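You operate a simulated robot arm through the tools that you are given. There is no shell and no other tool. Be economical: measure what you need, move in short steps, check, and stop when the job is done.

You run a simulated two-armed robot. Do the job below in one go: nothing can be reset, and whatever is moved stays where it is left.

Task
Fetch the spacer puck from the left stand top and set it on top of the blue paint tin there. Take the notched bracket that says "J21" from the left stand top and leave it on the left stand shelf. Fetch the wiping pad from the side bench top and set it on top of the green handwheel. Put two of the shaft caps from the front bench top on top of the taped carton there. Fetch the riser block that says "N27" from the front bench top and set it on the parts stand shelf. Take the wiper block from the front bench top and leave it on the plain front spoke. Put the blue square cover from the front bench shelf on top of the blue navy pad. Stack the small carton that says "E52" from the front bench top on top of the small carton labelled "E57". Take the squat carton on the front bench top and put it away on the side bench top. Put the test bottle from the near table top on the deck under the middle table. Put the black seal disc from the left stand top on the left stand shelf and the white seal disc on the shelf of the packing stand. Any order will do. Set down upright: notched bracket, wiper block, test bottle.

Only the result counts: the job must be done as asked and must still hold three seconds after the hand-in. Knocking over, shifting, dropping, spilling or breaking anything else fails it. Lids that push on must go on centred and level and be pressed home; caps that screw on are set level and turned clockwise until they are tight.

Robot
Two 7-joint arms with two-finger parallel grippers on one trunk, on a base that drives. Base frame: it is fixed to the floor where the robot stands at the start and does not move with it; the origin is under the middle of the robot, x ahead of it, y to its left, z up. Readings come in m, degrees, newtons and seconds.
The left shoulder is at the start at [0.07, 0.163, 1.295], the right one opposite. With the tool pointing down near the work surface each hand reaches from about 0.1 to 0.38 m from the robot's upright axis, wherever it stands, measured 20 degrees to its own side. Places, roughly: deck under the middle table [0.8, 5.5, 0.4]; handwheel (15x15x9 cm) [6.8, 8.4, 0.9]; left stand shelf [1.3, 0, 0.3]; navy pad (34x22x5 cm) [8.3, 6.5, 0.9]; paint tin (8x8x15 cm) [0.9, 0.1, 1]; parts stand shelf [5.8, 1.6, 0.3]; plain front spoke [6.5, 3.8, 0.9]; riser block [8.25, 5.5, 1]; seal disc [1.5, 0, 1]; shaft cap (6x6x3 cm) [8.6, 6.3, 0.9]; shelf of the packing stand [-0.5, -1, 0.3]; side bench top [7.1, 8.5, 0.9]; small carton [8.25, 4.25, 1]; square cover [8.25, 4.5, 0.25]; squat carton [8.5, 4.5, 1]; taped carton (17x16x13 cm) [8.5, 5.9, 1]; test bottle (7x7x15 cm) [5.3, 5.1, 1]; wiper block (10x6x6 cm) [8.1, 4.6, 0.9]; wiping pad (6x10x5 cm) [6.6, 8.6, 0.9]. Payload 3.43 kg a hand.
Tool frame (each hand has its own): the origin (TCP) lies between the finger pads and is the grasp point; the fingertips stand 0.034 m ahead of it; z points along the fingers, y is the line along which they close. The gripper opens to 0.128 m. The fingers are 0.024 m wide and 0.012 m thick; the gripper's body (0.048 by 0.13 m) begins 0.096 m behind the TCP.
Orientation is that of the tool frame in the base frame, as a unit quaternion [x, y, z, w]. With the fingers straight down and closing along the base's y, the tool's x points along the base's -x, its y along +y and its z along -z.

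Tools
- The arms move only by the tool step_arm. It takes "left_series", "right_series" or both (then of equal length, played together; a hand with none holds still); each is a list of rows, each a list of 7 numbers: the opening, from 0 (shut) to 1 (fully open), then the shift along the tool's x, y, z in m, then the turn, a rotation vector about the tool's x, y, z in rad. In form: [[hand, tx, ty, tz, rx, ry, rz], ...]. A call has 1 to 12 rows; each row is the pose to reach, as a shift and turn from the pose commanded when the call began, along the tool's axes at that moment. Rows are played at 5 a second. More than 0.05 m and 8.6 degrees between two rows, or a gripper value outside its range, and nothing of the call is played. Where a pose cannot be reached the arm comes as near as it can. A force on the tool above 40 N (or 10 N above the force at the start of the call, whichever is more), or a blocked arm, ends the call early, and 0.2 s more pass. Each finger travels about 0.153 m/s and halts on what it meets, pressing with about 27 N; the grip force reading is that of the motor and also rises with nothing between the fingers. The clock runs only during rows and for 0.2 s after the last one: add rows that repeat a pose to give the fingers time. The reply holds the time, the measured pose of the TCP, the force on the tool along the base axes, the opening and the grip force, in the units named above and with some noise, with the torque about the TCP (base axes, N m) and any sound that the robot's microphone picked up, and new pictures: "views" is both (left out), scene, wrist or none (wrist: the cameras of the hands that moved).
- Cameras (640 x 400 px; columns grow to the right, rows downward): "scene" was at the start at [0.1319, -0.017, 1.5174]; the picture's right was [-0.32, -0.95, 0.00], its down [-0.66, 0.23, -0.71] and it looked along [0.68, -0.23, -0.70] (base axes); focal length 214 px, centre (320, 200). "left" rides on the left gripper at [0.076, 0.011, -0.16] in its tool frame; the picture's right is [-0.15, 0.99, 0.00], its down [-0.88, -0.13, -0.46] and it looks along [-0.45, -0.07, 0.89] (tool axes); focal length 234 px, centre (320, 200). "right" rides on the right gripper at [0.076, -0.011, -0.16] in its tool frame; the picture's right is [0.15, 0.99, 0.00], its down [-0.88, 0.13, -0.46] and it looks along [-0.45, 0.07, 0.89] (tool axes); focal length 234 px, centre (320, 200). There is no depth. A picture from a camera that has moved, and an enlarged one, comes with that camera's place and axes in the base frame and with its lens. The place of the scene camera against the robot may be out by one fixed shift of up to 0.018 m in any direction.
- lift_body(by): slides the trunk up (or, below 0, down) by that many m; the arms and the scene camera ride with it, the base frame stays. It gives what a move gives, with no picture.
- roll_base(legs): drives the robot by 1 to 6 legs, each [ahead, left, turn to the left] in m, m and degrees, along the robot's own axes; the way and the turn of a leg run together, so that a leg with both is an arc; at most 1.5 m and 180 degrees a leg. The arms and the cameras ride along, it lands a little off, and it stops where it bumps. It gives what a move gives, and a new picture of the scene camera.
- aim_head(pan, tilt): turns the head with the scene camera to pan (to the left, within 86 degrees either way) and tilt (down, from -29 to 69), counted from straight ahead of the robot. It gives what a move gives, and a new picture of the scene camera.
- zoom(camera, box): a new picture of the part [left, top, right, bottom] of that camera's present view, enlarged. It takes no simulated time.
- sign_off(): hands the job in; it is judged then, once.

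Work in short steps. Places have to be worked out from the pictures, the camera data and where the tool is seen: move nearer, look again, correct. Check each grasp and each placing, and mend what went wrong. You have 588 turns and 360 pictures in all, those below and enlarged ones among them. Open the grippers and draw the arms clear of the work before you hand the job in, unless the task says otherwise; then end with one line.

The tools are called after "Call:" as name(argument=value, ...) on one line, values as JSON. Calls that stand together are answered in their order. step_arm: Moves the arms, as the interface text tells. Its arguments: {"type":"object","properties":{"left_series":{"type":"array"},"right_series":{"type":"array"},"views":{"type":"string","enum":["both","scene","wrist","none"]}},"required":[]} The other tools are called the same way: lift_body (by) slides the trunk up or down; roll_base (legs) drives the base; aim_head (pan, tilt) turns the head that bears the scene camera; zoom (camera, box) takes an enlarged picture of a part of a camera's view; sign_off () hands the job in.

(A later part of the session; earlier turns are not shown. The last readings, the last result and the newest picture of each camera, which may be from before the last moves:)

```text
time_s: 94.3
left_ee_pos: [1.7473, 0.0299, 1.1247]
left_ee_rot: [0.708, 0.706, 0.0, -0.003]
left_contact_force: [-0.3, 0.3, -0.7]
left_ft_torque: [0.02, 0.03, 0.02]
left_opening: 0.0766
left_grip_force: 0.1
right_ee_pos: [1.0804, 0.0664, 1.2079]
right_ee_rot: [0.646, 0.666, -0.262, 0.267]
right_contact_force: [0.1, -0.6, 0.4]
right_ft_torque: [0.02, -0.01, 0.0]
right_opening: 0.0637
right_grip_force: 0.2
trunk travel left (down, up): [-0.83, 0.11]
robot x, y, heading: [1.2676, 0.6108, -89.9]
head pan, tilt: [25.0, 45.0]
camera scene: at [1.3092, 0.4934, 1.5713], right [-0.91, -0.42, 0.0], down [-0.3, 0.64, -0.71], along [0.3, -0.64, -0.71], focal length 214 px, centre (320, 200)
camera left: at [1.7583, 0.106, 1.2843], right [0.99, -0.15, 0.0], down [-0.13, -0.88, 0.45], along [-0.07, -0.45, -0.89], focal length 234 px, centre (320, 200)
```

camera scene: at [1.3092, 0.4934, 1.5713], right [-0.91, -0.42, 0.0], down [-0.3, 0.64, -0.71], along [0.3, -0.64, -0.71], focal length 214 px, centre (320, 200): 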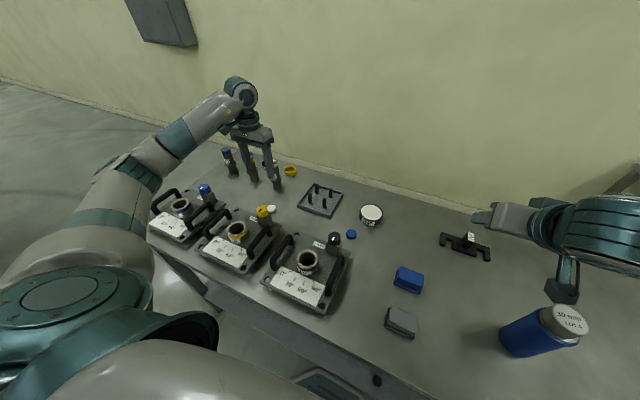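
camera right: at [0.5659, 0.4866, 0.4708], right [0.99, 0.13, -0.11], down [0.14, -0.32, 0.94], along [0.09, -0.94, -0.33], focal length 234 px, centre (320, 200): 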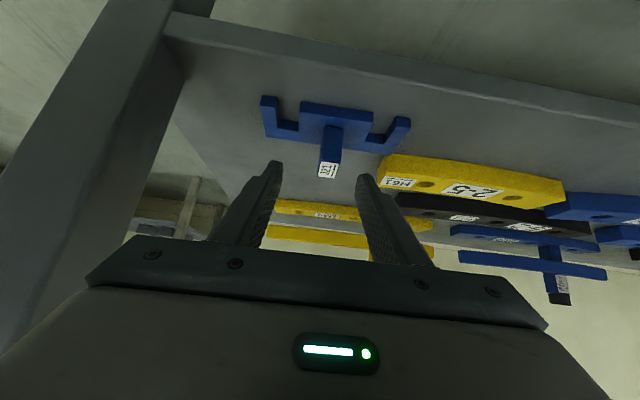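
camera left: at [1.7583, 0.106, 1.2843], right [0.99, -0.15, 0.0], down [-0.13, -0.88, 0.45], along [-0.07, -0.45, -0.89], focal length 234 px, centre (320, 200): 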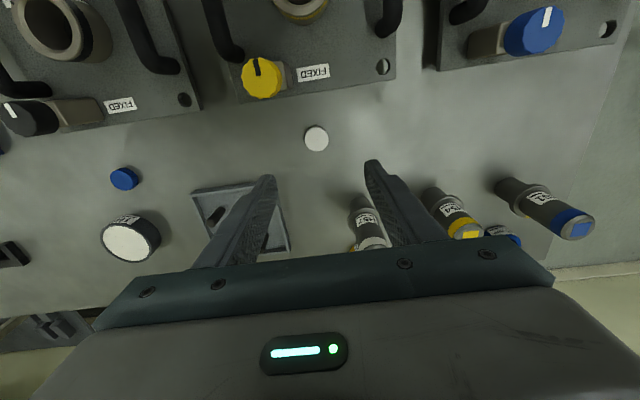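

Aligned within a centimetre. I correct and descend to TCP z ≈ 0.939.

Call:
step_arm(left_series=[[0.55, -0.0025, -0.007, 0.04, 0, 0, 0], [0.55, -0.0025, -0.007, 0.085, 0, 0, 0], [0.55, -0.0025, -0.007, 0.13, 0, 0, 0], [0.55, -0.0025, -0.007, 0.165, 0, 0, 0], [0.55, -0.0025, -0.007, 0.186, 0, 0, 0]], views="wrist")

```text
time_s: 95.5
left_ee_pos: [1.7393, 0.0302, 0.9401]
left_ee_rot: [0.708, 0.707, -0.001, -0.002]
left_contact_force: [0.7, -0.5, -0.4]
left_ft_torque: [-0.02, -0.02, 0.01]
left_opening: 0.0704
left_grip_force: 0.1
right_ee_pos: [1.081, 0.0683, 1.2088]
right_ee_rot: [0.646, 0.665, -0.263, 0.266]
right_contact_force: [0.4, 0.5, 0.2]
right_ft_torque: [0.05, -0.01, -0.02]
right_opening: 0.064
right_grip_force: 0.1
trunk travel left (down, up): [-0.83, 0.11]
robot x, y, heading: [1.2737, 0.6105, -89.7]
head pan, tilt: [25.0, 45.0]
camera left: at [1.7514, 0.1069, 1.0991], right [0.99, -0.15, 0.0], down [-0.13, -0.88, 0.46], along [-0.07, -0.45, -0.89], focal length 234 px, centre (320, 200)
```

left: 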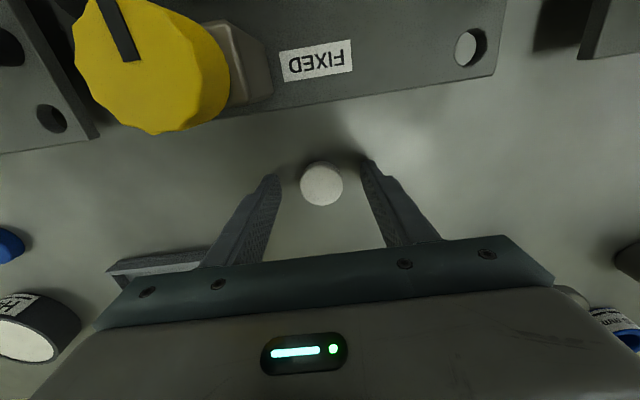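

Centred. Close and lift.

Call:
step_arm(left_series=[[0.3, 0.0, 0.001, 0.001, 0, 0, 0], [0.1, 0, 0.001, 0.001, 0, 0, 0], [0.1, 0, 0.001, 0.001, 0, 0, 0], [0.1, 0, 0.001, -0.04, 0, 0, 0], [0.1, 0, 0.001, -0.09, 0, 0, 0], [0.1, 0, 0.001, -0.14, 0, 0, 0], [0.1, 0, 0.001, -0.19, 0, 0, 0]], views="wrist")

```text
time_s: 97.1
left_ee_pos: [1.7399, 0.0319, 1.1285]
left_ee_rot: [0.707, 0.707, 0.0, -0.001]
left_contact_force: [0.4, -0.8, -0.3]
left_ft_torque: [-0.02, -0.03, 0.02]
left_opening: 0.0356
left_grip_force: 27.3
right_ee_pos: [1.0802, 0.0702, 1.2095]
right_ee_rot: [0.646, 0.665, -0.262, 0.268]
right_contact_force: [-0.2, -0.2, -0.2]
right_ft_torque: [-0.01, 0.0, 0.03]
right_opening: 0.064
right_grip_force: 0.1
trunk travel left (down, up): [-0.83, 0.11]
robot x, y, heading: [1.27, 0.6113, -90.2]
head pan, tilt: [25.0, 45.0]
camera left: at [1.7505, 0.107, 1.2894], right [0.99, -0.15, 0.0], down [-0.13, -0.88, 0.46], along [-0.07, -0.45, -0.89], focal length 234 px, centre (320, 200)
```

left: 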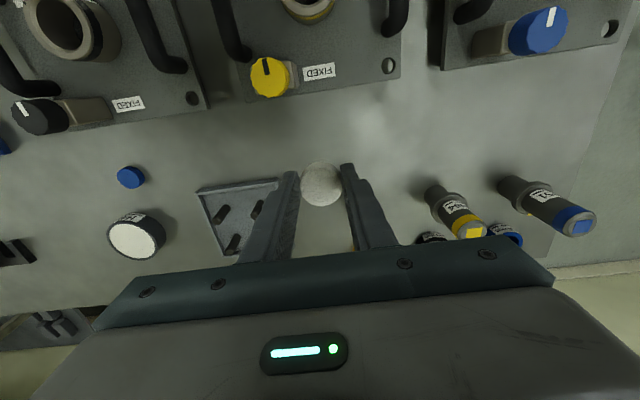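

Held. I back off and go to the open end of the top, where I will set the disc down and re-grip it with a pitched hand.

Call:
roll_base(legs=[[-0.35, 0, 0], [0, -0.85, 0]])

Call:
step_arm(left_series=[[0.1, 0, -0.045, 0, 0, 0, 0], [0.1, 0, -0.09, 0, 0, 0, 0], [0.1, 0, -0.135, 0, 0, 0, 0], [0.1, 0, -0.18, 0, 0, 0, 0], [0.1, 0, -0.225, 0, 0, 0, 0]], views="none")

Call:
roll_base(legs=[[0.2, 0, 0]])

```text
time_s: 103.5
left_ee_pos: [0.9068, 0.3866, 1.1295]
left_ee_rot: [0.705, 0.709, -0.001, -0.001]
left_contact_force: [0.2, 0.1, 0.2]
left_ft_torque: [0.01, 0.02, 0.06]
left_opening: 0.0355
left_grip_force: 26.8
right_ee_pos: [0.2473, 0.421, 1.2076]
right_ee_rot: [0.643, 0.668, -0.261, 0.268]
right_contact_force: [0.0, -0.9, 0.3]
right_ft_torque: [-0.03, 0.01, 0.01]
right_opening: 0.0637
right_grip_force: 0.0
trunk travel left (down, up): [-0.83, 0.11]
robot x, y, heading: [0.4284, 0.9618, -89.5]
head pan, tilt: [25.0, 45.0]
camera scene: at [0.4732, 0.8492, 1.5714], right [-0.9, -0.43, 0.0], down [-0.3, 0.64, -0.71], along [0.3, -0.64, -0.71], focal length 214 px, centre (320, 200)
```

scene: 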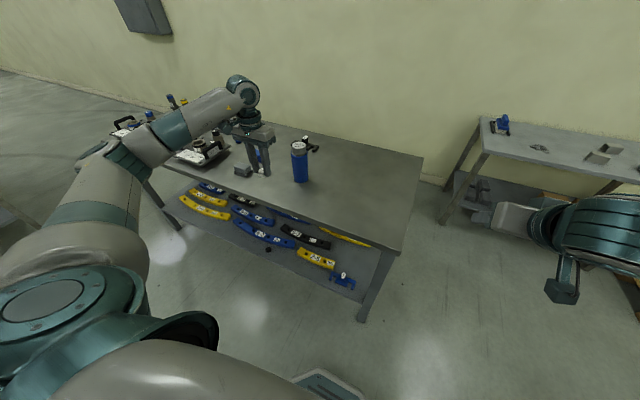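

```text
time_s: 104.7
left_ee_pos: [0.6796, 0.3852, 1.1274]
left_ee_rot: [0.705, 0.709, 0.0, -0.001]
left_contact_force: [0.0, -0.1, 0.0]
left_ft_torque: [0.02, 0.0, -0.01]
left_opening: 0.0356
left_grip_force: 26.7
right_ee_pos: [0.2462, 0.4205, 1.2082]
right_ee_rot: [0.644, 0.667, -0.261, 0.267]
right_contact_force: [-0.1, -0.3, 0.1]
right_ft_torque: [-0.03, 0.0, 0.0]
right_opening: 0.0637
right_grip_force: 0.1
trunk travel left (down, up): [-0.83, 0.11]
robot x, y, heading: [0.4314, 0.9644, -89.4]
head pan, tilt: [25.0, 45.0]
```

```text
time_s: 106.3
left_ee_pos: [0.6818, 0.1839, 1.1302]
left_ee_rot: [0.706, 0.708, -0.001, -0.002]
left_contact_force: [0.1, -0.5, -0.1]
left_ft_torque: [0.04, 0.0, -0.02]
left_opening: 0.0356
left_grip_force: 27.0
right_ee_pos: [0.2482, 0.221, 1.2104]
right_ee_rot: [0.644, 0.667, -0.262, 0.268]
right_contact_force: [-0.5, 0.0, 0.3]
right_ft_torque: [-0.04, -0.02, 0.02]
right_opening: 0.064
right_grip_force: 0.0
trunk travel left (down, up): [-0.83, 0.11]
robot x, y, heading: [0.4319, 0.7635, -89.7]
head pan, tilt: [25.0, 45.0]
camera scene: at [0.4738, 0.6495, 1.5717], right [-0.9, -0.43, 0.0], down [-0.3, 0.64, -0.71], along [0.3, -0.64, -0.71], focal length 214 px, centre (320, 200)
```

scene: 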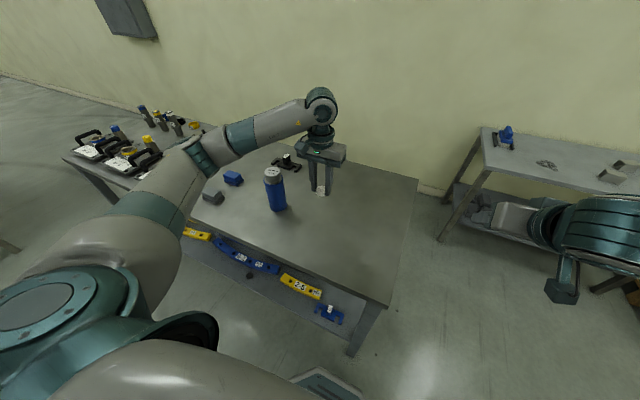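

The spot below is clear table. I set the disc down here and release.

Call:
step_arm(left_series=[[0.1, 0, 0, 0.05, 0, 0, 0], [0.1, 0, 0, 0.1, 0, 0, 0], [0.1, 0, 0, 0.15, 0, 0, 0], [0.1, 0, 0, 0.182, 0, 0, 0], [0.1, 0, 0, 0.187, 0, 0, 0], [0.1, 0, 0, 0.191, 0, 0, 0]], views="none")

Call:
step_arm(left_series=[[0.3, 0, 0, -0.001, 0, 0, 0], [0.55, 0, 0, -0.001, 0, 0, 0], [0.55, 0, 0, -0.05, 0, 0, 0], [0.55, 0.01, 0, -0.1, 0, -0.13, 0], [0.55, 0.02, 0, -0.1, 0, -0.26, 0], [0.55, 0.025, 0, -0.1, 0, -0.39, 0], [0.55, 0.025, 0, -0.1, 0, -0.52, 0], [0.55, 0.025, 0, -0.1, 0, -0.65, 0], [0.55, 0.025, 0, -0.1, 0, -0.785, 0]], views="wrist")

```text
time_s: 107.7
left_ee_pos: [0.6806, 0.1829, 0.9397]
left_ee_rot: [0.705, 0.709, -0.002, 0.0]
left_contact_force: [0.1, -0.7, 12.5]
left_ft_torque: [-0.09, -0.07, 0.03]
left_opening: 0.0356
left_grip_force: 27.0
right_ee_pos: [0.2471, 0.2202, 1.21]
right_ee_rot: [0.644, 0.667, -0.261, 0.268]
right_contact_force: [0.3, 0.2, -0.7]
right_ft_torque: [0.0, 0.02, 0.0]
right_opening: 0.0639
right_grip_force: 0.1
trunk travel left (down, up): [-0.83, 0.11]
robot x, y, heading: [0.4357, 0.7618, -89.9]
head pan, tilt: [25.0, 45.0]
```

```text
refused: row 4 steps farther than a row can; nothing moved
```

Contact made. Release and rise, with smaller row steps.

Call:
step_arm(left_series=[[0.3, 0, 0, -0.001, 0, 0, 0], [0.55, 0, 0, -0.001, 0, 0, 0], [0.55, 0, 0, -0.05, 0, 0, 0], [0.55, 0.01, 0, -0.09, 0, -0.13, 0], [0.55, 0.02, 0, -0.1, 0, -0.26, 0], [0.55, 0.025, 0, -0.1, 0, -0.39, 0], [0.55, 0.025, 0, -0.1, 0, -0.52, 0], [0.55, 0.025, 0, -0.1, 0, -0.65, 0], [0.55, 0.025, 0, -0.1, 0, -0.785, 0]], views="wrist")

```text
time_s: 109.7
left_ee_pos: [0.6827, 0.2094, 1.0375]
left_ee_rot: [0.651, 0.655, -0.271, 0.271]
left_contact_force: [-0.2, 0.4, 0.4]
left_ft_torque: [-0.04, 0.0, 0.02]
left_opening: 0.0706
left_grip_force: 0.1
right_ee_pos: [0.2479, 0.22, 1.2095]
right_ee_rot: [0.643, 0.668, -0.261, 0.268]
right_contact_force: [-0.1, 0.4, 0.1]
right_ft_torque: [0.02, 0.01, -0.01]
right_opening: 0.0639
right_grip_force: 0.0
trunk travel left (down, up): [-0.83, 0.11]
robot x, y, heading: [0.4381, 0.7639, -89.6]
head pan, tilt: [25.0, 45.0]
camera left: at [0.6928, 0.3753, 1.0965], right [0.99, -0.1, 0.1], down [-0.13, -0.3, 0.95], along [-0.06, -0.95, -0.31], focal length 234 px, centre (320, 200)
```

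left: 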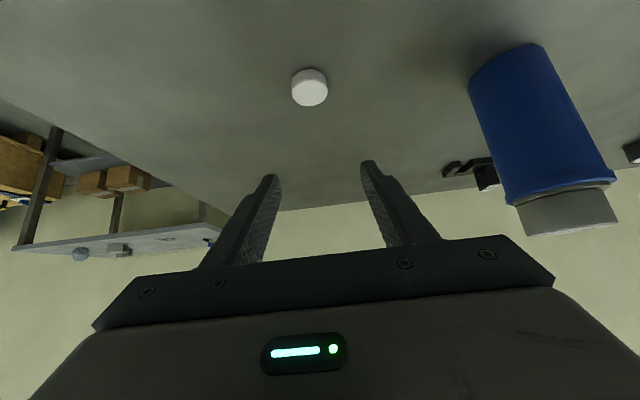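

Disc seen at [0.681, 0.182]. I lower the pitched hand to grip it near the fingertips.

Call:
step_arm(left_series=[[0.55, 0.03, -0.001, 0.035, 0, 0, 0], [0.55, 0.05, -0.001, 0.062, 0, 0, 0], [0.55, 0.062, -0.001, 0.078, 0, 0, 0], [0.3, 0.063, -0.001, 0.079, 0, 0, 0], [0.1, 0.063, -0.001, 0.079, 0, 0, 0], [0.1, 0.063, -0.001, 0.079, 0, 0, 0], [0.1, 0.028, -0.001, 0.044, 0, 0, 0], [0.1, -0.007, -0.001, 0.009, 0, 0, 0], [0.1, -0.037, -0.001, -0.021, 0, 0, 0]], views="wrist")

```text
time_s: 111.7
left_ee_pos: [0.6796, 0.1971, 1.0782]
left_ee_rot: [0.65, 0.656, -0.271, 0.271]
left_contact_force: [-0.4, 0.6, -0.2]
left_ft_torque: [-0.01, -0.02, 0.01]
left_opening: 0.0128
left_grip_force: 0.1
left hand out of reach, approached as far as the arm can: row 1, 2, 3, 4, 5, 6, 7
right_ee_pos: [0.2473, 0.2194, 1.2088]
right_ee_rot: [0.643, 0.667, -0.262, 0.268]
right_contact_force: [0.4, -0.3, 0.4]
right_ft_torque: [0.02, -0.02, 0.02]
right_opening: 0.064
right_grip_force: 0.0
trunk travel left (down, up): [-0.83, 0.11]
robot x, y, heading: [0.4352, 0.7624, -89.7]
head pan, tilt: [25.0, 45.0]
camera left: at [0.6902, 0.3635, 1.1369], right [0.99, -0.1, 0.1], down [-0.13, -0.3, 0.95], along [-0.06, -0.95, -0.31], focal length 234 px, centre (320, 200)
```

left: 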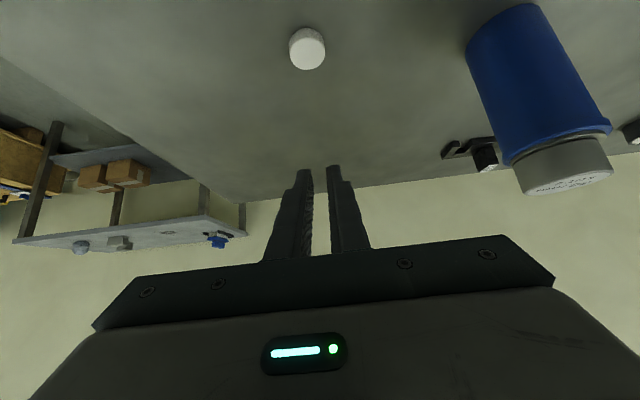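

The arm was too folded at this trunk height. I lower the trunk 10 cm and try again.

Call:
lift_body(by=-0.1)

Call:
step_arm(left_series=[[0.3, 0, 0.001, 0, 0, 0, 0], [0.55, 0, 0.001, 0, 0, 0, 0], [0.55, 0.015, 0.001, 0.014, 0, 0, 0], [0.55, 0.024, 0.001, 0.023, 0, 0, 0], [0.55, 0.029, 0.001, 0.028, 0, 0, 0]], views="wrist")

```text
time_s: 113.0
left_ee_pos: [0.681, 0.1959, 0.9767]
left_ee_rot: [0.651, 0.655, -0.271, 0.271]
left_contact_force: [1.0, 0.0, 0.2]
left_ft_torque: [0.04, 0.02, 0.0]
left_opening: 0.0129
left_grip_force: 0.1
right_ee_pos: [0.2485, 0.2203, 1.1095]
right_ee_rot: [0.644, 0.667, -0.263, 0.267]
right_contact_force: [0.9, 0.1, -0.4]
right_ft_torque: [-0.01, -0.02, -0.03]
right_opening: 0.064
right_grip_force: 0.1
trunk travel left (down, up): [-0.73, 0.21]
robot x, y, heading: [0.441, 0.7612, -89.4]
head pan, tilt: [25.0, 45.0]
```

```text
time_s: 114.2
left_ee_pos: [0.6811, 0.1975, 0.9353]
left_ee_rot: [0.651, 0.656, -0.27, 0.27]
left_contact_force: [0.9, 0.2, 0.1]
left_ft_torque: [0.0, 0.02, 0.01]
left_opening: 0.0704
left_grip_force: 0.1
right_ee_pos: [0.2473, 0.2197, 1.1083]
right_ee_rot: [0.643, 0.668, -0.262, 0.269]
right_contact_force: [-0.1, -0.3, -0.3]
right_ft_torque: [-0.05, 0.03, -0.02]
right_opening: 0.0639
right_grip_force: 0.1
trunk travel left (down, up): [-0.73, 0.21]
robot x, y, heading: [0.4342, 0.7629, -89.6]
head pan, tilt: [25.0, 45.0]
camera left: at [0.6913, 0.3634, 0.9957], right [0.99, -0.1, 0.1], down [-0.13, -0.3, 0.94], along [-0.06, -0.95, -0.31], focal length 234 px, centre (320, 200)
```

left: 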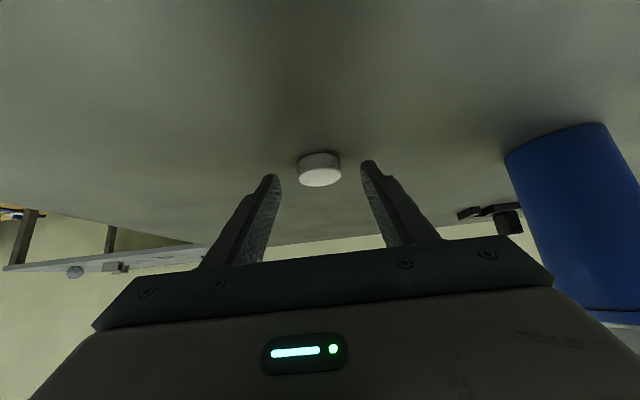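

Disc is between the tips. Close and lift straight up.

Call:
step_arm(left_series=[[0.3, 0.0, 0, 0.001, 0, 0, 0], [0.1, 0, 0, 0.001, 0, 0, 0], [0.1, 0, 0, 0.001, 0, 0, 0], [0.1, -0.03, 0, -0.03, 0, 0, 0], [0.1, -0.06, 0, -0.06, 0, 0, 0]], views="wrist")

```text
time_s: 115.4
left_ee_pos: [0.6803, 0.1982, 1.0225]
left_ee_rot: [0.651, 0.656, -0.271, 0.27]
left_contact_force: [0.2, 0.0, -0.3]
left_ft_torque: [0.01, -0.02, 0.01]
left_opening: 0.0358
left_grip_force: 27.0
right_ee_pos: [0.2486, 0.2196, 1.109]
right_ee_rot: [0.644, 0.667, -0.262, 0.267]
right_contact_force: [-0.1, 1.0, 0.1]
right_ft_torque: [-0.01, 0.04, -0.01]
right_opening: 0.0639
right_grip_force: 0.0
trunk travel left (down, up): [-0.73, 0.21]
robot x, y, heading: [0.4332, 0.7578, -89.4]
head pan, tilt: [25.0, 45.0]
camera left: at [0.6913, 0.365, 1.0807], right [0.99, -0.1, 0.1], down [-0.13, -0.3, 0.94], along [-0.06, -0.95, -0.31], focal length 234 px, centre (320, 200)
```

left: 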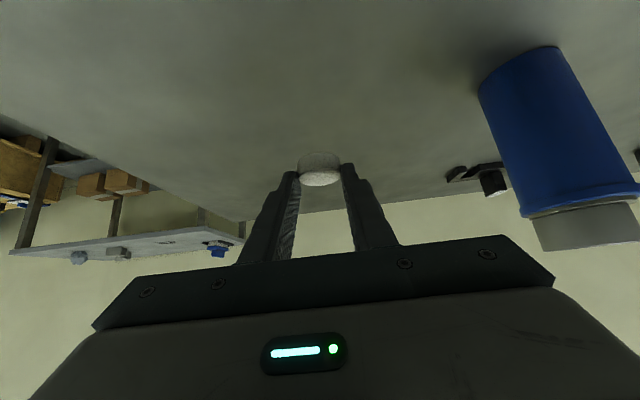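

Held again with pitch. I back off and drive toward the packing stand, facing -y.

Call:
lift_body(by=0.1)

Call:
roll_base(legs=[[-0.4, 0, -0.5], [0, -0.93, 0], [0.9, 0, 0]])

Call:
aim_head(pan=0, tilt=45)

```text
time_s: 116.8
left_ee_pos: [0.6812, 0.1983, 1.1207]
left_ee_rot: [0.651, 0.656, -0.27, 0.27]
left_contact_force: [-0.8, -0.3, -1.0]
left_ft_torque: [-0.02, -0.02, 0.01]
left_opening: 0.0357
left_grip_force: 26.7
right_ee_pos: [0.2469, 0.2189, 1.2091]
right_ee_rot: [0.644, 0.667, -0.262, 0.267]
right_contact_force: [0.7, -0.2, 0.2]
right_ft_torque: [0.02, 0.02, 0.0]
right_opening: 0.0641
right_grip_force: 0.1
trunk travel left (down, up): [-0.83, 0.11]
robot x, y, heading: [0.4366, 0.7638, -89.4]
head pan, tilt: [25.0, 45.0]
```

```text
time_s: 128.0
left_ee_pos: [-0.1983, -0.3094, 1.1203]
left_ee_rot: [0.643, 0.663, -0.267, 0.274]
left_contact_force: [0.7, -0.1, -0.4]
left_ft_torque: [0.0, -0.01, -0.01]
left_opening: 0.0357
left_grip_force: 27.0
right_ee_pos: [-0.6336, -0.2985, 1.2086]
right_ee_rot: [0.636, 0.675, -0.259, 0.271]
right_contact_force: [0.0, -0.8, -0.8]
right_ft_torque: [0.02, -0.02, 0.01]
right_opening: 0.0642
right_grip_force: 0.0
trunk travel left (down, up): [-0.83, 0.11]
robot x, y, heading: [-0.463, 0.2476, -88.4]
head pan, tilt: [25.0, 45.0]
camera scene: at [-0.417, 0.1355, 1.5715], right [-0.89, -0.45, 0.0], down [-0.32, 0.63, -0.71], along [0.32, -0.63, -0.71], focal length 214 px, centre (320, 200)
```

scene: 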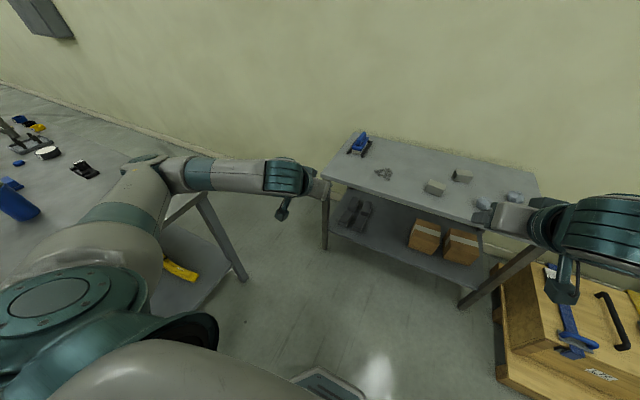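

```text
time_s: 128.9
left_ee_pos: [-0.1998, -0.3095, 1.1216]
left_ee_rot: [0.643, 0.664, -0.266, 0.273]
left_contact_force: [0.7, -0.1, 0.8]
left_ft_torque: [-0.06, -0.01, 0.04]
left_opening: 0.0359
left_grip_force: 26.8
right_ee_pos: [-0.6322, -0.2989, 1.2089]
right_ee_rot: [0.636, 0.675, -0.258, 0.27]
right_contact_force: [0.5, 0.2, 0.0]
right_ft_torque: [0.0, 0.0, -0.01]
right_opening: 0.0639
right_grip_force: 0.1
trunk travel left (down, up): [-0.83, 0.11]
robot x, y, heading: [-0.4574, 0.2502, -88.1]
head pan, tilt: [0.0, 45.0]
camera scene: at [-0.451, 0.1264, 1.5715], right [-1.0, -0.03, 0.0], down [-0.02, 0.71, -0.71], along [0.02, -0.71, -0.71], focal length 214 px, centre (320, 200)
```

scene: 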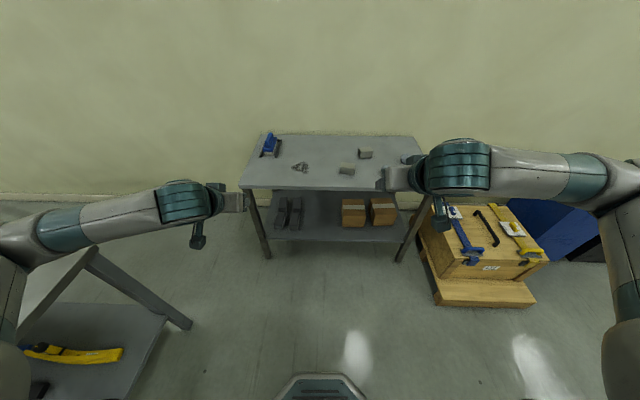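

The packing shelf has free room around [-0.45, -0.80] between grey parts and boxes. I tuck the right hand back upright and bring the left nearer the middle.

Call:
step_arm(right_series=[[0.5, -0.001, -0.017, -0.03, 0, 0.131, 0], [0.5, -0.002, -0.034, -0.06, 0, 0.262, 0], [0.5, -0.003, -0.05, -0.09, 0, 0.393, 0], [0.5, -0.005, -0.067, -0.12, 0, 0.524, 0], [0.5, -0.006, -0.084, -0.15, 0, 0.655, 0], [0.5, -0.007, -0.1, -0.177, 0, 0.785, 0]], left_series=[[0.1, 0, -0.02, 0, 0, 0, 0], [0.1, 0, -0.045, 0, 0, 0, 0], [0.1, 0, -0.07, 0, 0, 0, 0], [0.1, 0, -0.1, 0, 0, 0, 0], [0.1, 0, -0.125, 0, 0, 0, 0], [0.1, 0, -0.15, 0, 0, 0, 0]], views="none")

Call:
roll_base(legs=[[0.15, -0.1, -1.9]])

Call:
lift_body(by=-0.4)

Call:
lift_body(by=-0.34)

Call:
aim_head(pan=0, tilt=35)

```text
time_s: 130.3
left_ee_pos: [-0.3497, -0.3129, 1.1219]
left_ee_rot: [0.643, 0.663, -0.267, 0.274]
left_contact_force: [0.5, -0.2, -0.5]
left_ft_torque: [0.03, -0.02, 0.0]
left_opening: 0.0358
left_grip_force: 27.2
right_ee_pos: [-0.7413, -0.1868, 1.3418]
right_ee_rot: [0.686, 0.728, 0.005, -0.008]
right_contact_force: [0.2, 0.6, -0.1]
right_ft_torque: [-0.03, 0.0, 0.02]
right_opening: 0.0641
right_grip_force: 0.0
trunk travel left (down, up): [-0.83, 0.11]
robot x, y, heading: [-0.4545, 0.2494, -88.1]
head pan, tilt: [0.0, 45.0]
```

```text
time_s: 131.8
left_ee_pos: [-0.4596, -0.4649, 1.1227]
left_ee_rot: [0.652, 0.655, -0.271, 0.269]
left_contact_force: [-0.6, 0.4, -0.5]
left_ft_torque: [0.01, -0.01, 0.01]
left_opening: 0.0357
left_grip_force: 26.9
right_ee_pos: [-0.8463, -0.3273, 1.3421]
right_ee_rot: [0.696, 0.718, 0.003, -0.008]
right_contact_force: [0.1, 0.7, -0.6]
right_ft_torque: [-0.02, 0.02, 0.03]
right_opening: 0.064
right_grip_force: 0.0
trunk travel left (down, up): [-0.83, 0.11]
robot x, y, heading: [-0.555, 0.0948, -89.9]
head pan, tilt: [0.0, 45.0]
camera scene: at [-0.5499, -0.022, 1.5718], right [-1.0, 0.0, 0.0], down [0.0, 0.71, -0.71], along [0.0, -0.71, -0.71], focal length 214 px, centre (320, 200)
```

scene: 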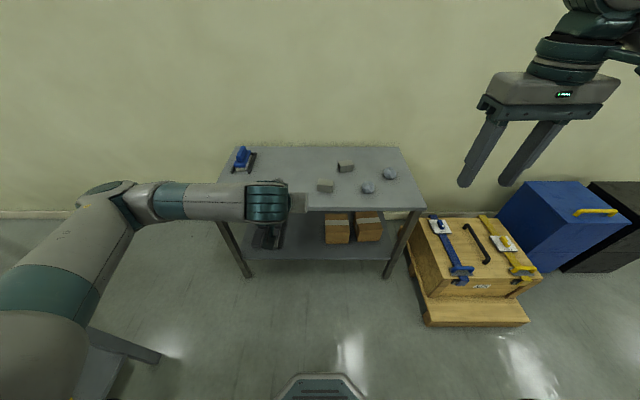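

```text
time_s: 135.6
left_ee_pos: [-0.4613, -0.4672, 0.7214]
left_ee_rot: [0.653, 0.654, -0.271, 0.27]
left_contact_force: [0.1, -1.0, -0.6]
left_ft_torque: [0.0, 0.02, 0.03]
left_opening: 0.0359
left_grip_force: 27.0
right_ee_pos: [-0.8487, -0.3303, 0.9396]
right_ee_rot: [0.697, 0.717, 0.004, -0.008]
right_contact_force: [0.0, -0.4, -0.5]
right_ft_torque: [0.01, 0.01, -0.03]
right_opening: 0.0638
right_grip_force: 0.0
trunk travel left (down, up): [-0.43, 0.51]
robot x, y, heading: [-0.5572, 0.0976, -90.1]
head pan, tilt: [0.0, 45.0]
```

```text
time_s: 138.9
left_ee_pos: [-0.4626, -0.4669, 0.3822]
left_ee_rot: [0.653, 0.654, -0.271, 0.27]
left_contact_force: [-0.3, 0.6, 0.6]
left_ft_torque: [-0.02, 0.03, -0.02]
left_opening: 0.0356
left_grip_force: 26.6
right_ee_pos: [-0.848, -0.3294, 0.6007]
right_ee_rot: [0.697, 0.717, 0.004, -0.008]
right_contact_force: [-0.5, 0.9, 0.4]
right_ft_torque: [0.01, -0.01, 0.02]
right_opening: 0.0638
right_grip_force: 0.0
trunk travel left (down, up): [-0.09, 0.85]
robot x, y, heading: [-0.5579, 0.0962, -89.8]
head pan, tilt: [0.0, 45.0]
```

```text
time_s: 139.7
left_ee_pos: [-0.4626, -0.4675, 0.382]
left_ee_rot: [0.652, 0.655, -0.27, 0.269]
left_contact_force: [-0.4, 0.5, -0.3]
left_ft_torque: [-0.01, -0.02, -0.01]
left_opening: 0.0355
left_grip_force: 26.9
right_ee_pos: [-0.8495, -0.3292, 0.6009]
right_ee_rot: [0.697, 0.717, 0.005, -0.008]
right_contact_force: [-0.7, 0.0, 0.2]
right_ft_torque: [0.0, -0.01, 0.0]
right_opening: 0.0636
right_grip_force: 0.0
trunk travel left (down, up): [-0.09, 0.85]
robot x, y, heading: [-0.5578, 0.0968, -90.0]
head pan, tilt: [0.0, 35.0]
camera scene: at [-0.5519, -0.0311, 0.8462], right [-1.0, 0.0, 0.0], down [0.0, 0.57, -0.82], along [0.0, -0.82, -0.57], focal length 214 px, centre (320, 200)
```

scene: 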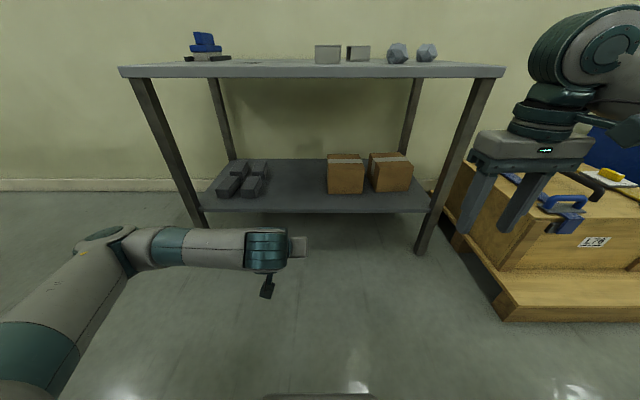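

Path is clear. I drive in 0.325 m so the disc comes over the shelf, keeping it 4 cm above.

Call:
roll_base(legs=[[0.325, 0, 0]])

Call:
step_arm(left_series=[[0.1, 0.01, 0, 0.01, 0, 0, 0], [0.1, 0.02, 0, 0.02, 0, 0, 0], [0.1, 0.027, 0, 0.027, 0, 0, 0]], views="wrist")

```text
time_s: 141.8
left_ee_pos: [-0.461, -0.7975, 0.3822]
left_ee_rot: [0.653, 0.655, -0.27, 0.269]
left_contact_force: [-0.5, 0.9, -0.5]
left_ft_torque: [0.02, -0.02, -0.02]
left_opening: 0.0358
left_grip_force: 26.5
right_ee_pos: [-0.8481, -0.66, 0.6003]
right_ee_rot: [0.696, 0.718, 0.005, -0.008]
right_contact_force: [-0.8, 0.1, -0.6]
right_ft_torque: [0.01, 0.03, 0.03]
right_opening: 0.0638
right_grip_force: 0.0
trunk travel left (down, up): [-0.09, 0.85]
robot x, y, heading: [-0.5542, -0.2339, -90.1]
head pan, tilt: [0.0, 35.0]
camera scene: at [-0.5511, -0.3617, 0.8463], right [-1.0, 0.0, 0.0], down [0.0, 0.57, -0.82], along [0.0, -0.82, -0.57], focal length 214 px, centre (320, 200)
```

scene: 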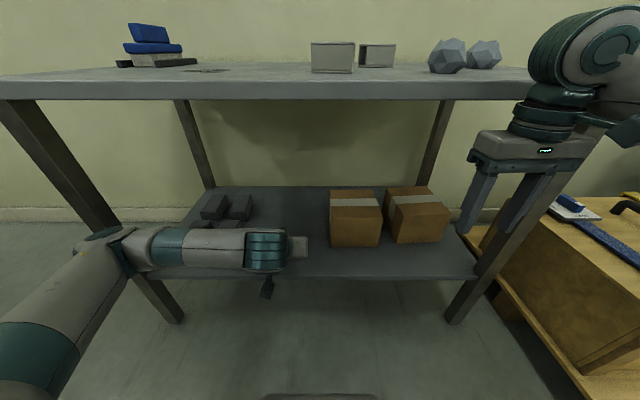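

```text
time_s: 142.7
left_ee_pos: [-0.4593, -0.7972, 0.3432]
left_ee_rot: [0.652, 0.655, -0.271, 0.27]
left_contact_force: [0.4, -0.5, 0.6]
left_ft_torque: [0.0, -0.04, -0.01]
left_opening: 0.036
left_grip_force: 27.0
right_ee_pos: [-0.8491, -0.6602, 0.6006]
right_ee_rot: [0.696, 0.718, 0.004, -0.008]
right_contact_force: [0.2, -0.7, 0.6]
right_ft_torque: [-0.01, 0.01, 0.03]
right_opening: 0.0636
right_grip_force: 0.0
trunk travel left (down, up): [-0.09, 0.85]
robot x, y, heading: [-0.5583, -0.2337, -90.0]
head pan, tilt: [0.0, 35.0]
camera left: at [-0.4498, -0.6306, 0.4032], right [0.99, -0.1, 0.1], down [-0.13, -0.3, 0.94], along [-0.07, -0.95, -0.31], focal length 234 px, centre (320, 200)
```

left: 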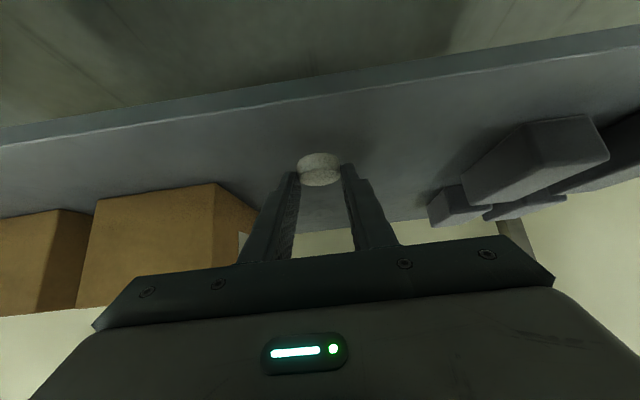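

Spot is free. I creep down to contact.

Call:
step_arm(left_series=[[0.1, 0.003, 0, 0.003, 0, 0, 0], [0.1, 0.0045, 0, 0.0045, 0, 0, 0], [0.1, 0.006, 0, 0.006, 0, 0, 0], [0.1, 0.0072, 0, 0.0072, 0, 0, 0]], views="none")

```text
time_s: 143.7
left_ee_pos: [-0.4621, -0.7964, 0.333]
left_ee_rot: [0.652, 0.654, -0.271, 0.27]
left_contact_force: [0.5, 0.4, -0.5]
left_ft_torque: [-0.01, -0.01, 0.01]
left_opening: 0.0356
left_grip_force: 27.0
right_ee_pos: [-0.848, -0.6605, 0.6004]
right_ee_rot: [0.697, 0.717, 0.004, -0.008]
right_contact_force: [-0.4, -0.4, -0.2]
right_ft_torque: [0.0, -0.01, 0.05]
right_opening: 0.0641
right_grip_force: 0.1
trunk travel left (down, up): [-0.09, 0.85]
robot x, y, heading: [-0.5571, -0.2322, -89.9]
head pan, tilt: [0.0, 35.0]
```

No contact yet; the shelf is a little lower. Continue creeping.

Call:
step_arm(left_series=[[0.1, 0.0015, 0, 0.0015, 0, 0, 0], [0.1, 0.003, 0, 0.003, 0, 0, 0], [0.1, 0.0045, 0, 0.0045, 0, 0, 0], [0.1, 0.006, 0, 0.006, 0, 0, 0], [0.1, 0.0075, 0, 0.0075, 0, 0, 0], [0.1, 0.009, 0, 0.009, 0, 0, 0]], views="wrist")

```text
time_s: 145.1
left_ee_pos: [-0.4604, -0.7967, 0.3213]
left_ee_rot: [0.652, 0.655, -0.27, 0.27]
left_contact_force: [0.7, -0.2, -0.3]
left_ft_torque: [0.02, -0.01, 0.02]
left_opening: 0.0358
left_grip_force: 26.5
right_ee_pos: [-0.8483, -0.6597, 0.6001]
right_ee_rot: [0.697, 0.717, 0.004, -0.009]
right_contact_force: [-0.5, 0.3, -0.1]
right_ft_torque: [0.01, -0.03, -0.01]
right_opening: 0.0641
right_grip_force: 0.1
trunk travel left (down, up): [-0.09, 0.85]
robot x, y, heading: [-0.5557, -0.2361, -90.0]
head pan, tilt: [0.0, 35.0]
camera left: at [-0.4505, -0.6301, 0.3804], right [0.99, -0.1, 0.1], down [-0.13, -0.3, 0.94], along [-0.07, -0.95, -0.31], focal length 234 px, centre (320, 200)
```

left: 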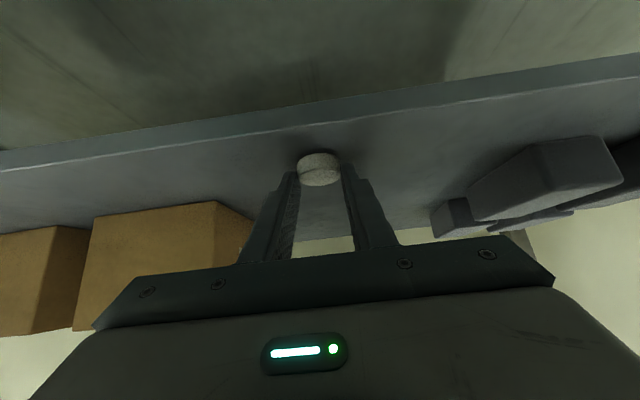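

Still no contact; keep creeping.

Call:
step_arm(left_series=[[0.1, 0.0025, 0, 0.0025, 0, 0, 0], [0.1, 0.005, 0, 0.005, 0, 0, 0], [0.1, 0.0075, 0, 0.0075, 0, 0, 0], [0.1, 0.01, 0, 0.01, 0, 0, 0], [0.1, 0.012, 0, 0.012, 0, 0, 0], [0.1, 0.014, 0, 0.014, 0, 0, 0], [0.1, 0.016, 0, 0.016, 0, 0, 0], [0.1, 0.018, 0, 0.018, 0, 0, 0], [0.1, 0.02, 0, 0.02, 0, 0, 0], [0.1, 0.022, 0, 0.022, 0, 0, 0]], views="wrist")

```text
time_s: 146.0
left_ee_pos: [-0.4625, -0.7978, 0.3149]
left_ee_rot: [0.65, 0.654, -0.276, 0.273]
left_contact_force: [1.4, 10.7, 18.6]
left_ft_torque: [0.07, -0.1, 0.05]
left_opening: 0.036
left_grip_force: 26.7
right_ee_pos: [-0.848, -0.6592, 0.6024]
right_ee_rot: [0.696, 0.718, 0.004, -0.008]
right_contact_force: [0.6, 0.0, 0.7]
right_ft_torque: [-0.04, -0.01, 0.0]
right_opening: 0.0639
right_grip_force: 0.1
trunk travel left (down, up): [-0.09, 0.85]
robot x, y, heading: [-0.5556, -0.2329, -89.9]
head pan, tilt: [0.0, 35.0]
stopped in row 4 (left hand): the force on the tool passed its limit (the readings are from after the stop); the commanded pose is now the measured one
camera left: at [-0.4508, -0.6302, 0.3732], right [0.99, -0.1, 0.1], down [-0.12, -0.29, 0.95], along [-0.07, -0.95, -0.3], focal length 234 px, centre (320, 200)
```

left: 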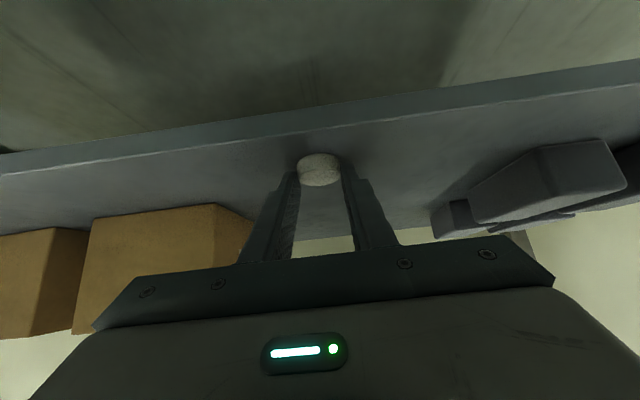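

Contact at TCP z 0.315 (shelf ≈ 0.28). Relieve a hair, open and back out.

Call:
step_arm(left_series=[[0.1, -0.001, 0, -0.001, 0, 0, 0], [0.3, -0.001, 0, -0.001, 0, 0, 0], [0.5, -0.001, 0, -0.001, 0, 0, 0], [0.5, -0.005, 0, -0.03, 0, 0, 0], [0.5, -0.01, 0, -0.07, 0, 0, 0], [0.5, -0.015, 0, -0.11, 0, 0, 0]], views="wrist")

```text
time_s: 147.4
left_ee_pos: [-0.4673, -0.7392, 0.3991]
left_ee_rot: [0.651, 0.654, -0.273, 0.271]
left_contact_force: [-0.3, -0.6, -0.5]
left_ft_torque: [0.01, -0.01, 0.02]
left_opening: 0.0642
left_grip_force: 0.0
left hand out of reach, approached as far as the arm can: row 6
right_ee_pos: [-0.8477, -0.6608, 0.6005]
right_ee_rot: [0.696, 0.718, 0.004, -0.008]
right_contact_force: [-0.1, -0.1, 0.7]
right_ft_torque: [0.0, -0.02, -0.02]
right_opening: 0.0636
right_grip_force: 0.0
trunk travel left (down, up): [-0.09, 0.85]
robot x, y, heading: [-0.5542, -0.2314, -90.1]
head pan, tilt: [0.0, 35.0]
camera left: at [-0.4566, -0.5716, 0.4577], right [0.99, -0.1, 0.1], down [-0.13, -0.3, 0.95], along [-0.07, -0.95, -0.31], focal length 234 px, centre (320, 200)
```

left: 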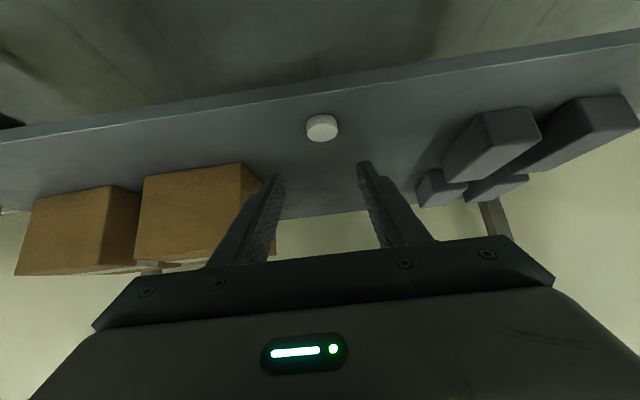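

White disc placed. I back away, tuck the left hand upright and raise the trunk to look over the hall.

Call:
roll_base(legs=[[-1.4, 0, 0]])

Call:
step_arm(left_series=[[0.6, -0.014, 0.03, -0.033, 0, 0.131, 0], [0.7, -0.028, 0.06, -0.066, 0, 0.262, 0], [0.8, -0.042, 0.09, -0.099, 0, 0.393, 0], [0.9, -0.056, 0.12, -0.132, 0, 0.524, 0], [1, -0.07, 0.15, -0.165, 0, 0.655, 0], [1, -0.085, 0.17, -0.198, 0, 0.785, 0]], views="none")

Call:
lift_body(by=0.4)

Call:
lift_body(by=0.3)

Call:
roll_base(legs=[[0, 0, 135]])

Call:
aim_head(pan=0, tilt=10)

```text
time_s: 154.2
left_ee_pos: [-0.4714, 0.6236, 0.4003]
left_ee_rot: [0.654, 0.65, -0.275, 0.27]
left_contact_force: [-0.2, -0.5, 0.3]
left_ft_torque: [0.01, 0.05, -0.02]
left_opening: 0.0639
left_grip_force: 0.1
right_ee_pos: [-0.849, 0.706, 0.6005]
right_ee_rot: [0.7, 0.714, 0.003, -0.008]
right_contact_force: [-0.5, -0.6, 0.1]
right_ft_torque: [-0.01, 0.01, -0.02]
right_opening: 0.0639
right_grip_force: 0.1
trunk travel left (down, up): [-0.09, 0.85]
robot x, y, heading: [-0.5513, 1.129, -90.4]
head pan, tilt: [0.0, 35.0]
camera scene: at [-0.5491, 1.0018, 0.8463], right [-1.0, 0.01, 0.0], down [0.0, 0.57, -0.82], along [-0.01, -0.82, -0.57], focal length 214 px, centre (320, 200)
```

scene: 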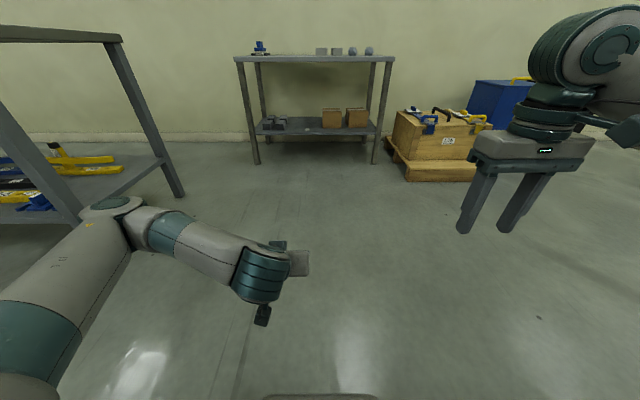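

```text
time_s: 155.6
left_ee_pos: [-0.2987, 0.7036, 0.5985]
left_ee_rot: [0.71, 0.704, -0.003, 0.0]
left_contact_force: [-0.1, -0.3, -1.0]
left_ft_torque: [0.02, 0.0, -0.04]
left_opening: 0.1282
left_grip_force: 0.1
left hand out of reach, approached as far as the arm can: row 1, 2
right_ee_pos: [-0.8495, 0.7066, 0.5996]
right_ee_rot: [0.7, 0.714, 0.004, -0.009]
right_contact_force: [-0.3, 0.1, 0.0]
right_ft_torque: [0.0, 0.01, 0.02]
right_opening: 0.0643
right_grip_force: 0.1
trunk travel left (down, up): [-0.09, 0.85]
robot x, y, heading: [-0.5508, 1.131, -90.3]
head pan, tilt: [0.0, 35.0]
```

```text
time_s: 159.4
left_ee_pos: [-0.298, 0.7036, 0.9993]
left_ee_rot: [0.71, 0.704, -0.004, -0.001]
left_contact_force: [-0.4, 0.6, -0.2]
left_ft_torque: [-0.01, -0.01, -0.01]
left_opening: 0.1277
left_grip_force: 0.1
right_ee_pos: [-0.8483, 0.7049, 0.9998]
right_ee_rot: [0.701, 0.714, 0.004, -0.009]
right_contact_force: [-0.4, 1.0, 0.3]
right_ft_torque: [-0.02, 0.0, -0.03]
right_opening: 0.0641
right_grip_force: 0.1
trunk travel left (down, up): [-0.49, 0.45]
robot x, y, heading: [-0.5541, 1.1329, -90.5]
head pan, tilt: [0.0, 35.0]
```

```text
time_s: 162.4
left_ee_pos: [-0.2991, 0.7035, 1.2985]
left_ee_rot: [0.71, 0.704, -0.003, 0.0]
left_contact_force: [0.2, -0.7, 0.3]
left_ft_torque: [0.05, 0.0, -0.01]
left_opening: 0.1278
left_grip_force: 0.1
right_ee_pos: [-0.8494, 0.7061, 1.3007]
right_ee_rot: [0.701, 0.713, 0.005, -0.008]
right_contact_force: [0.0, 0.0, 0.0]
right_ft_torque: [0.02, -0.02, 0.02]
right_opening: 0.0637
right_grip_force: 0.1
trunk travel left (down, up): [-0.79, 0.15]
robot x, y, heading: [-0.5529, 1.1318, -90.7]
head pan, tilt: [0.0, 35.0]
```

```text
time_s: 168.5
left_ee_pos: [-0.449, 1.6164, 1.2997]
left_ee_rot: [-0.397, 0.918, -0.001, 0.004]
left_contact_force: [0.8, 0.4, 0.4]
left_ft_torque: [0.01, -0.01, 0.02]
left_opening: 0.1279
left_grip_force: 0.0
right_ee_pos: [-0.0463, 1.241, 1.3006]
right_ee_rot: [-0.411, 0.912, -0.006, -0.007]
right_contact_force: [-1.1, 0.2, -1.1]
right_ft_torque: [-0.04, 0.03, 0.01]
right_opening: 0.0641
right_grip_force: 0.0
trunk travel left (down, up): [-0.79, 0.15]
robot x, y, heading: [-0.5535, 1.132, 47.1]
head pan, tilt: [0.0, 35.0]
camera scene: at [-0.4532, 1.241, 1.5463], right [0.73, -0.68, 0.0], down [-0.39, -0.42, -0.82], along [0.56, 0.6, -0.57], focal length 214 px, centre (320, 200)
```

scene: 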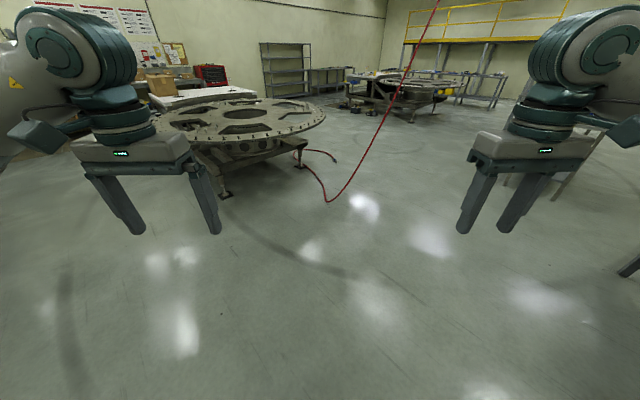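

```text
time_s: 169.4
left_ee_pos: [-0.449, 1.6155, 1.2997]
left_ee_rot: [-0.398, 0.918, -0.001, 0.003]
left_contact_force: [-0.3, 0.5, 0.6]
left_ft_torque: [0.0, 0.0, -0.03]
left_opening: 0.1282
left_grip_force: 0.0
right_ee_pos: [-0.0456, 1.2423, 1.3004]
right_ee_rot: [-0.411, 0.912, -0.006, -0.007]
right_contact_force: [0.6, -0.2, -0.7]
right_ft_torque: [-0.03, -0.03, -0.01]
right_opening: 0.0641
right_grip_force: 0.1
trunk travel left (down, up): [-0.79, 0.15]
robot x, y, heading: [-0.552, 1.1269, 47.1]
head pan, tilt: [0.0, 10.0]
camera scene: at [-0.45, 1.2447, 1.5863], right [0.73, -0.68, 0.0], down [-0.12, -0.13, -0.98], along [0.67, 0.72, -0.17], focal length 214 px, centre (320, 200)
```

scene: 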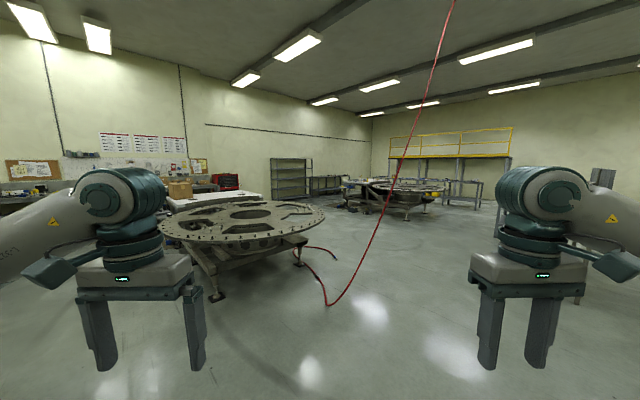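

I zoom into the hall to map obstacles: a large spoked wheel near, a hanging red hose, and a second wheel farther on.

Call:
zoom(camera="scene", box=[150, 130, 360, 310])

Call:
zoom(camera="scene", box=[330, 120, 520, 230])

```text
2.22 times, centred on (255, 220) of scene
camera zoom: at [-0.45, 1.2447, 1.5863], right [0.73, -0.68, 0.0], down [-0.12, -0.13, -0.98], along [0.67, 0.72, -0.17], focal length 477 px, centre (464, 156)
```

zoom: 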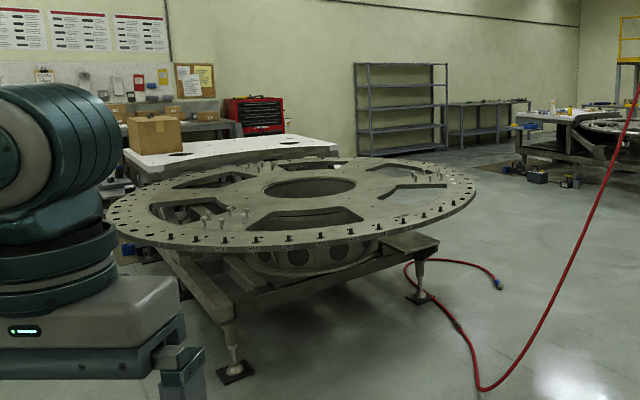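

```text
3.37 times, centred on (425, 175) of scene
camera zoom: at [-0.45, 1.2447, 1.5863], right [0.73, -0.68, 0.0], down [-0.12, -0.13, -0.98], along [0.67, 0.72, -0.17], focal length 722 px, centre (-34, 284)
```

zoom: 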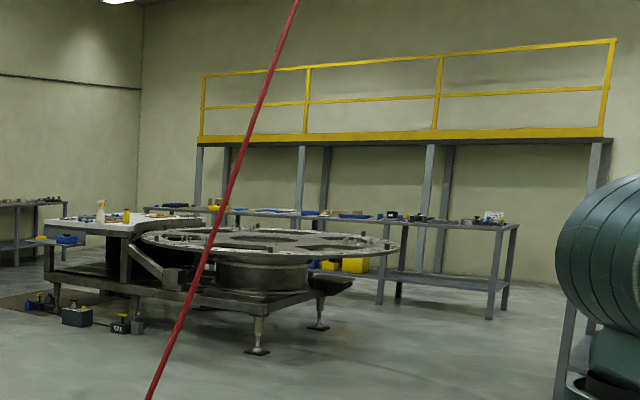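

The hose hangs around y ≈ 2.7, so I travel along y ≈ 1.15 toward +x, then look again.

Call:
roll_base(legs=[[0, 0, -47], [1.5, 0, 0], [1.5, 0, 0], [1.2, 0, 0], [0, 0, 45]])

```text
time_s: 187.6
left_ee_pos: [3.0587, 1.3505, 1.2989]
left_ee_rot: [0.018, 1.0, -0.002, 0.002]
left_contact_force: [1.2, -0.4, 0.1]
left_ft_torque: [0.01, -0.01, -0.03]
left_opening: 0.1279
left_grip_force: 0.1
right_ee_pos: [3.0324, 0.8013, 1.3008]
right_ee_rot: [-0.003, 1.0, -0.006, -0.01]
right_contact_force: [-6.3, 2.1, 1.1]
right_ft_torque: [-0.19, -0.94, 0.05]
right_opening: 0.064
right_grip_force: 0.0
trunk travel left (down, up): [-0.79, 0.15]
robot x, y, heading: [2.625, 1.1137, -2.4]
head pan, tilt: [0.0, 10.0]
stopped in leg 4: the force on the tool passed its limit (the readings are from after the stop); the commanded pose is now the measured one
camera scene: at [2.7708, 1.115, 1.5867], right [-0.04, -1.0, 0.0], down [-0.17, 0.01, -0.98], along [0.98, -0.04, -0.17], focal length 214 px, centre (320, 200)
```

scene: 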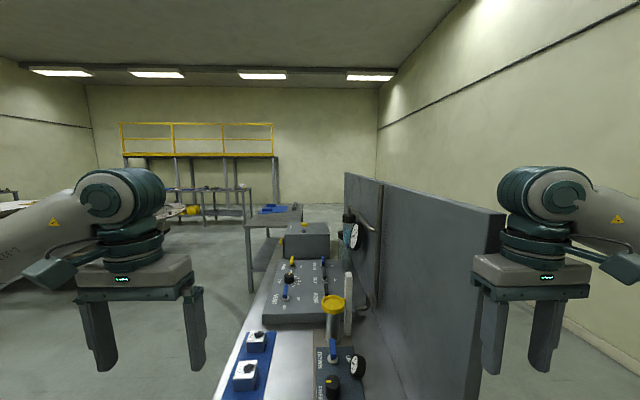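

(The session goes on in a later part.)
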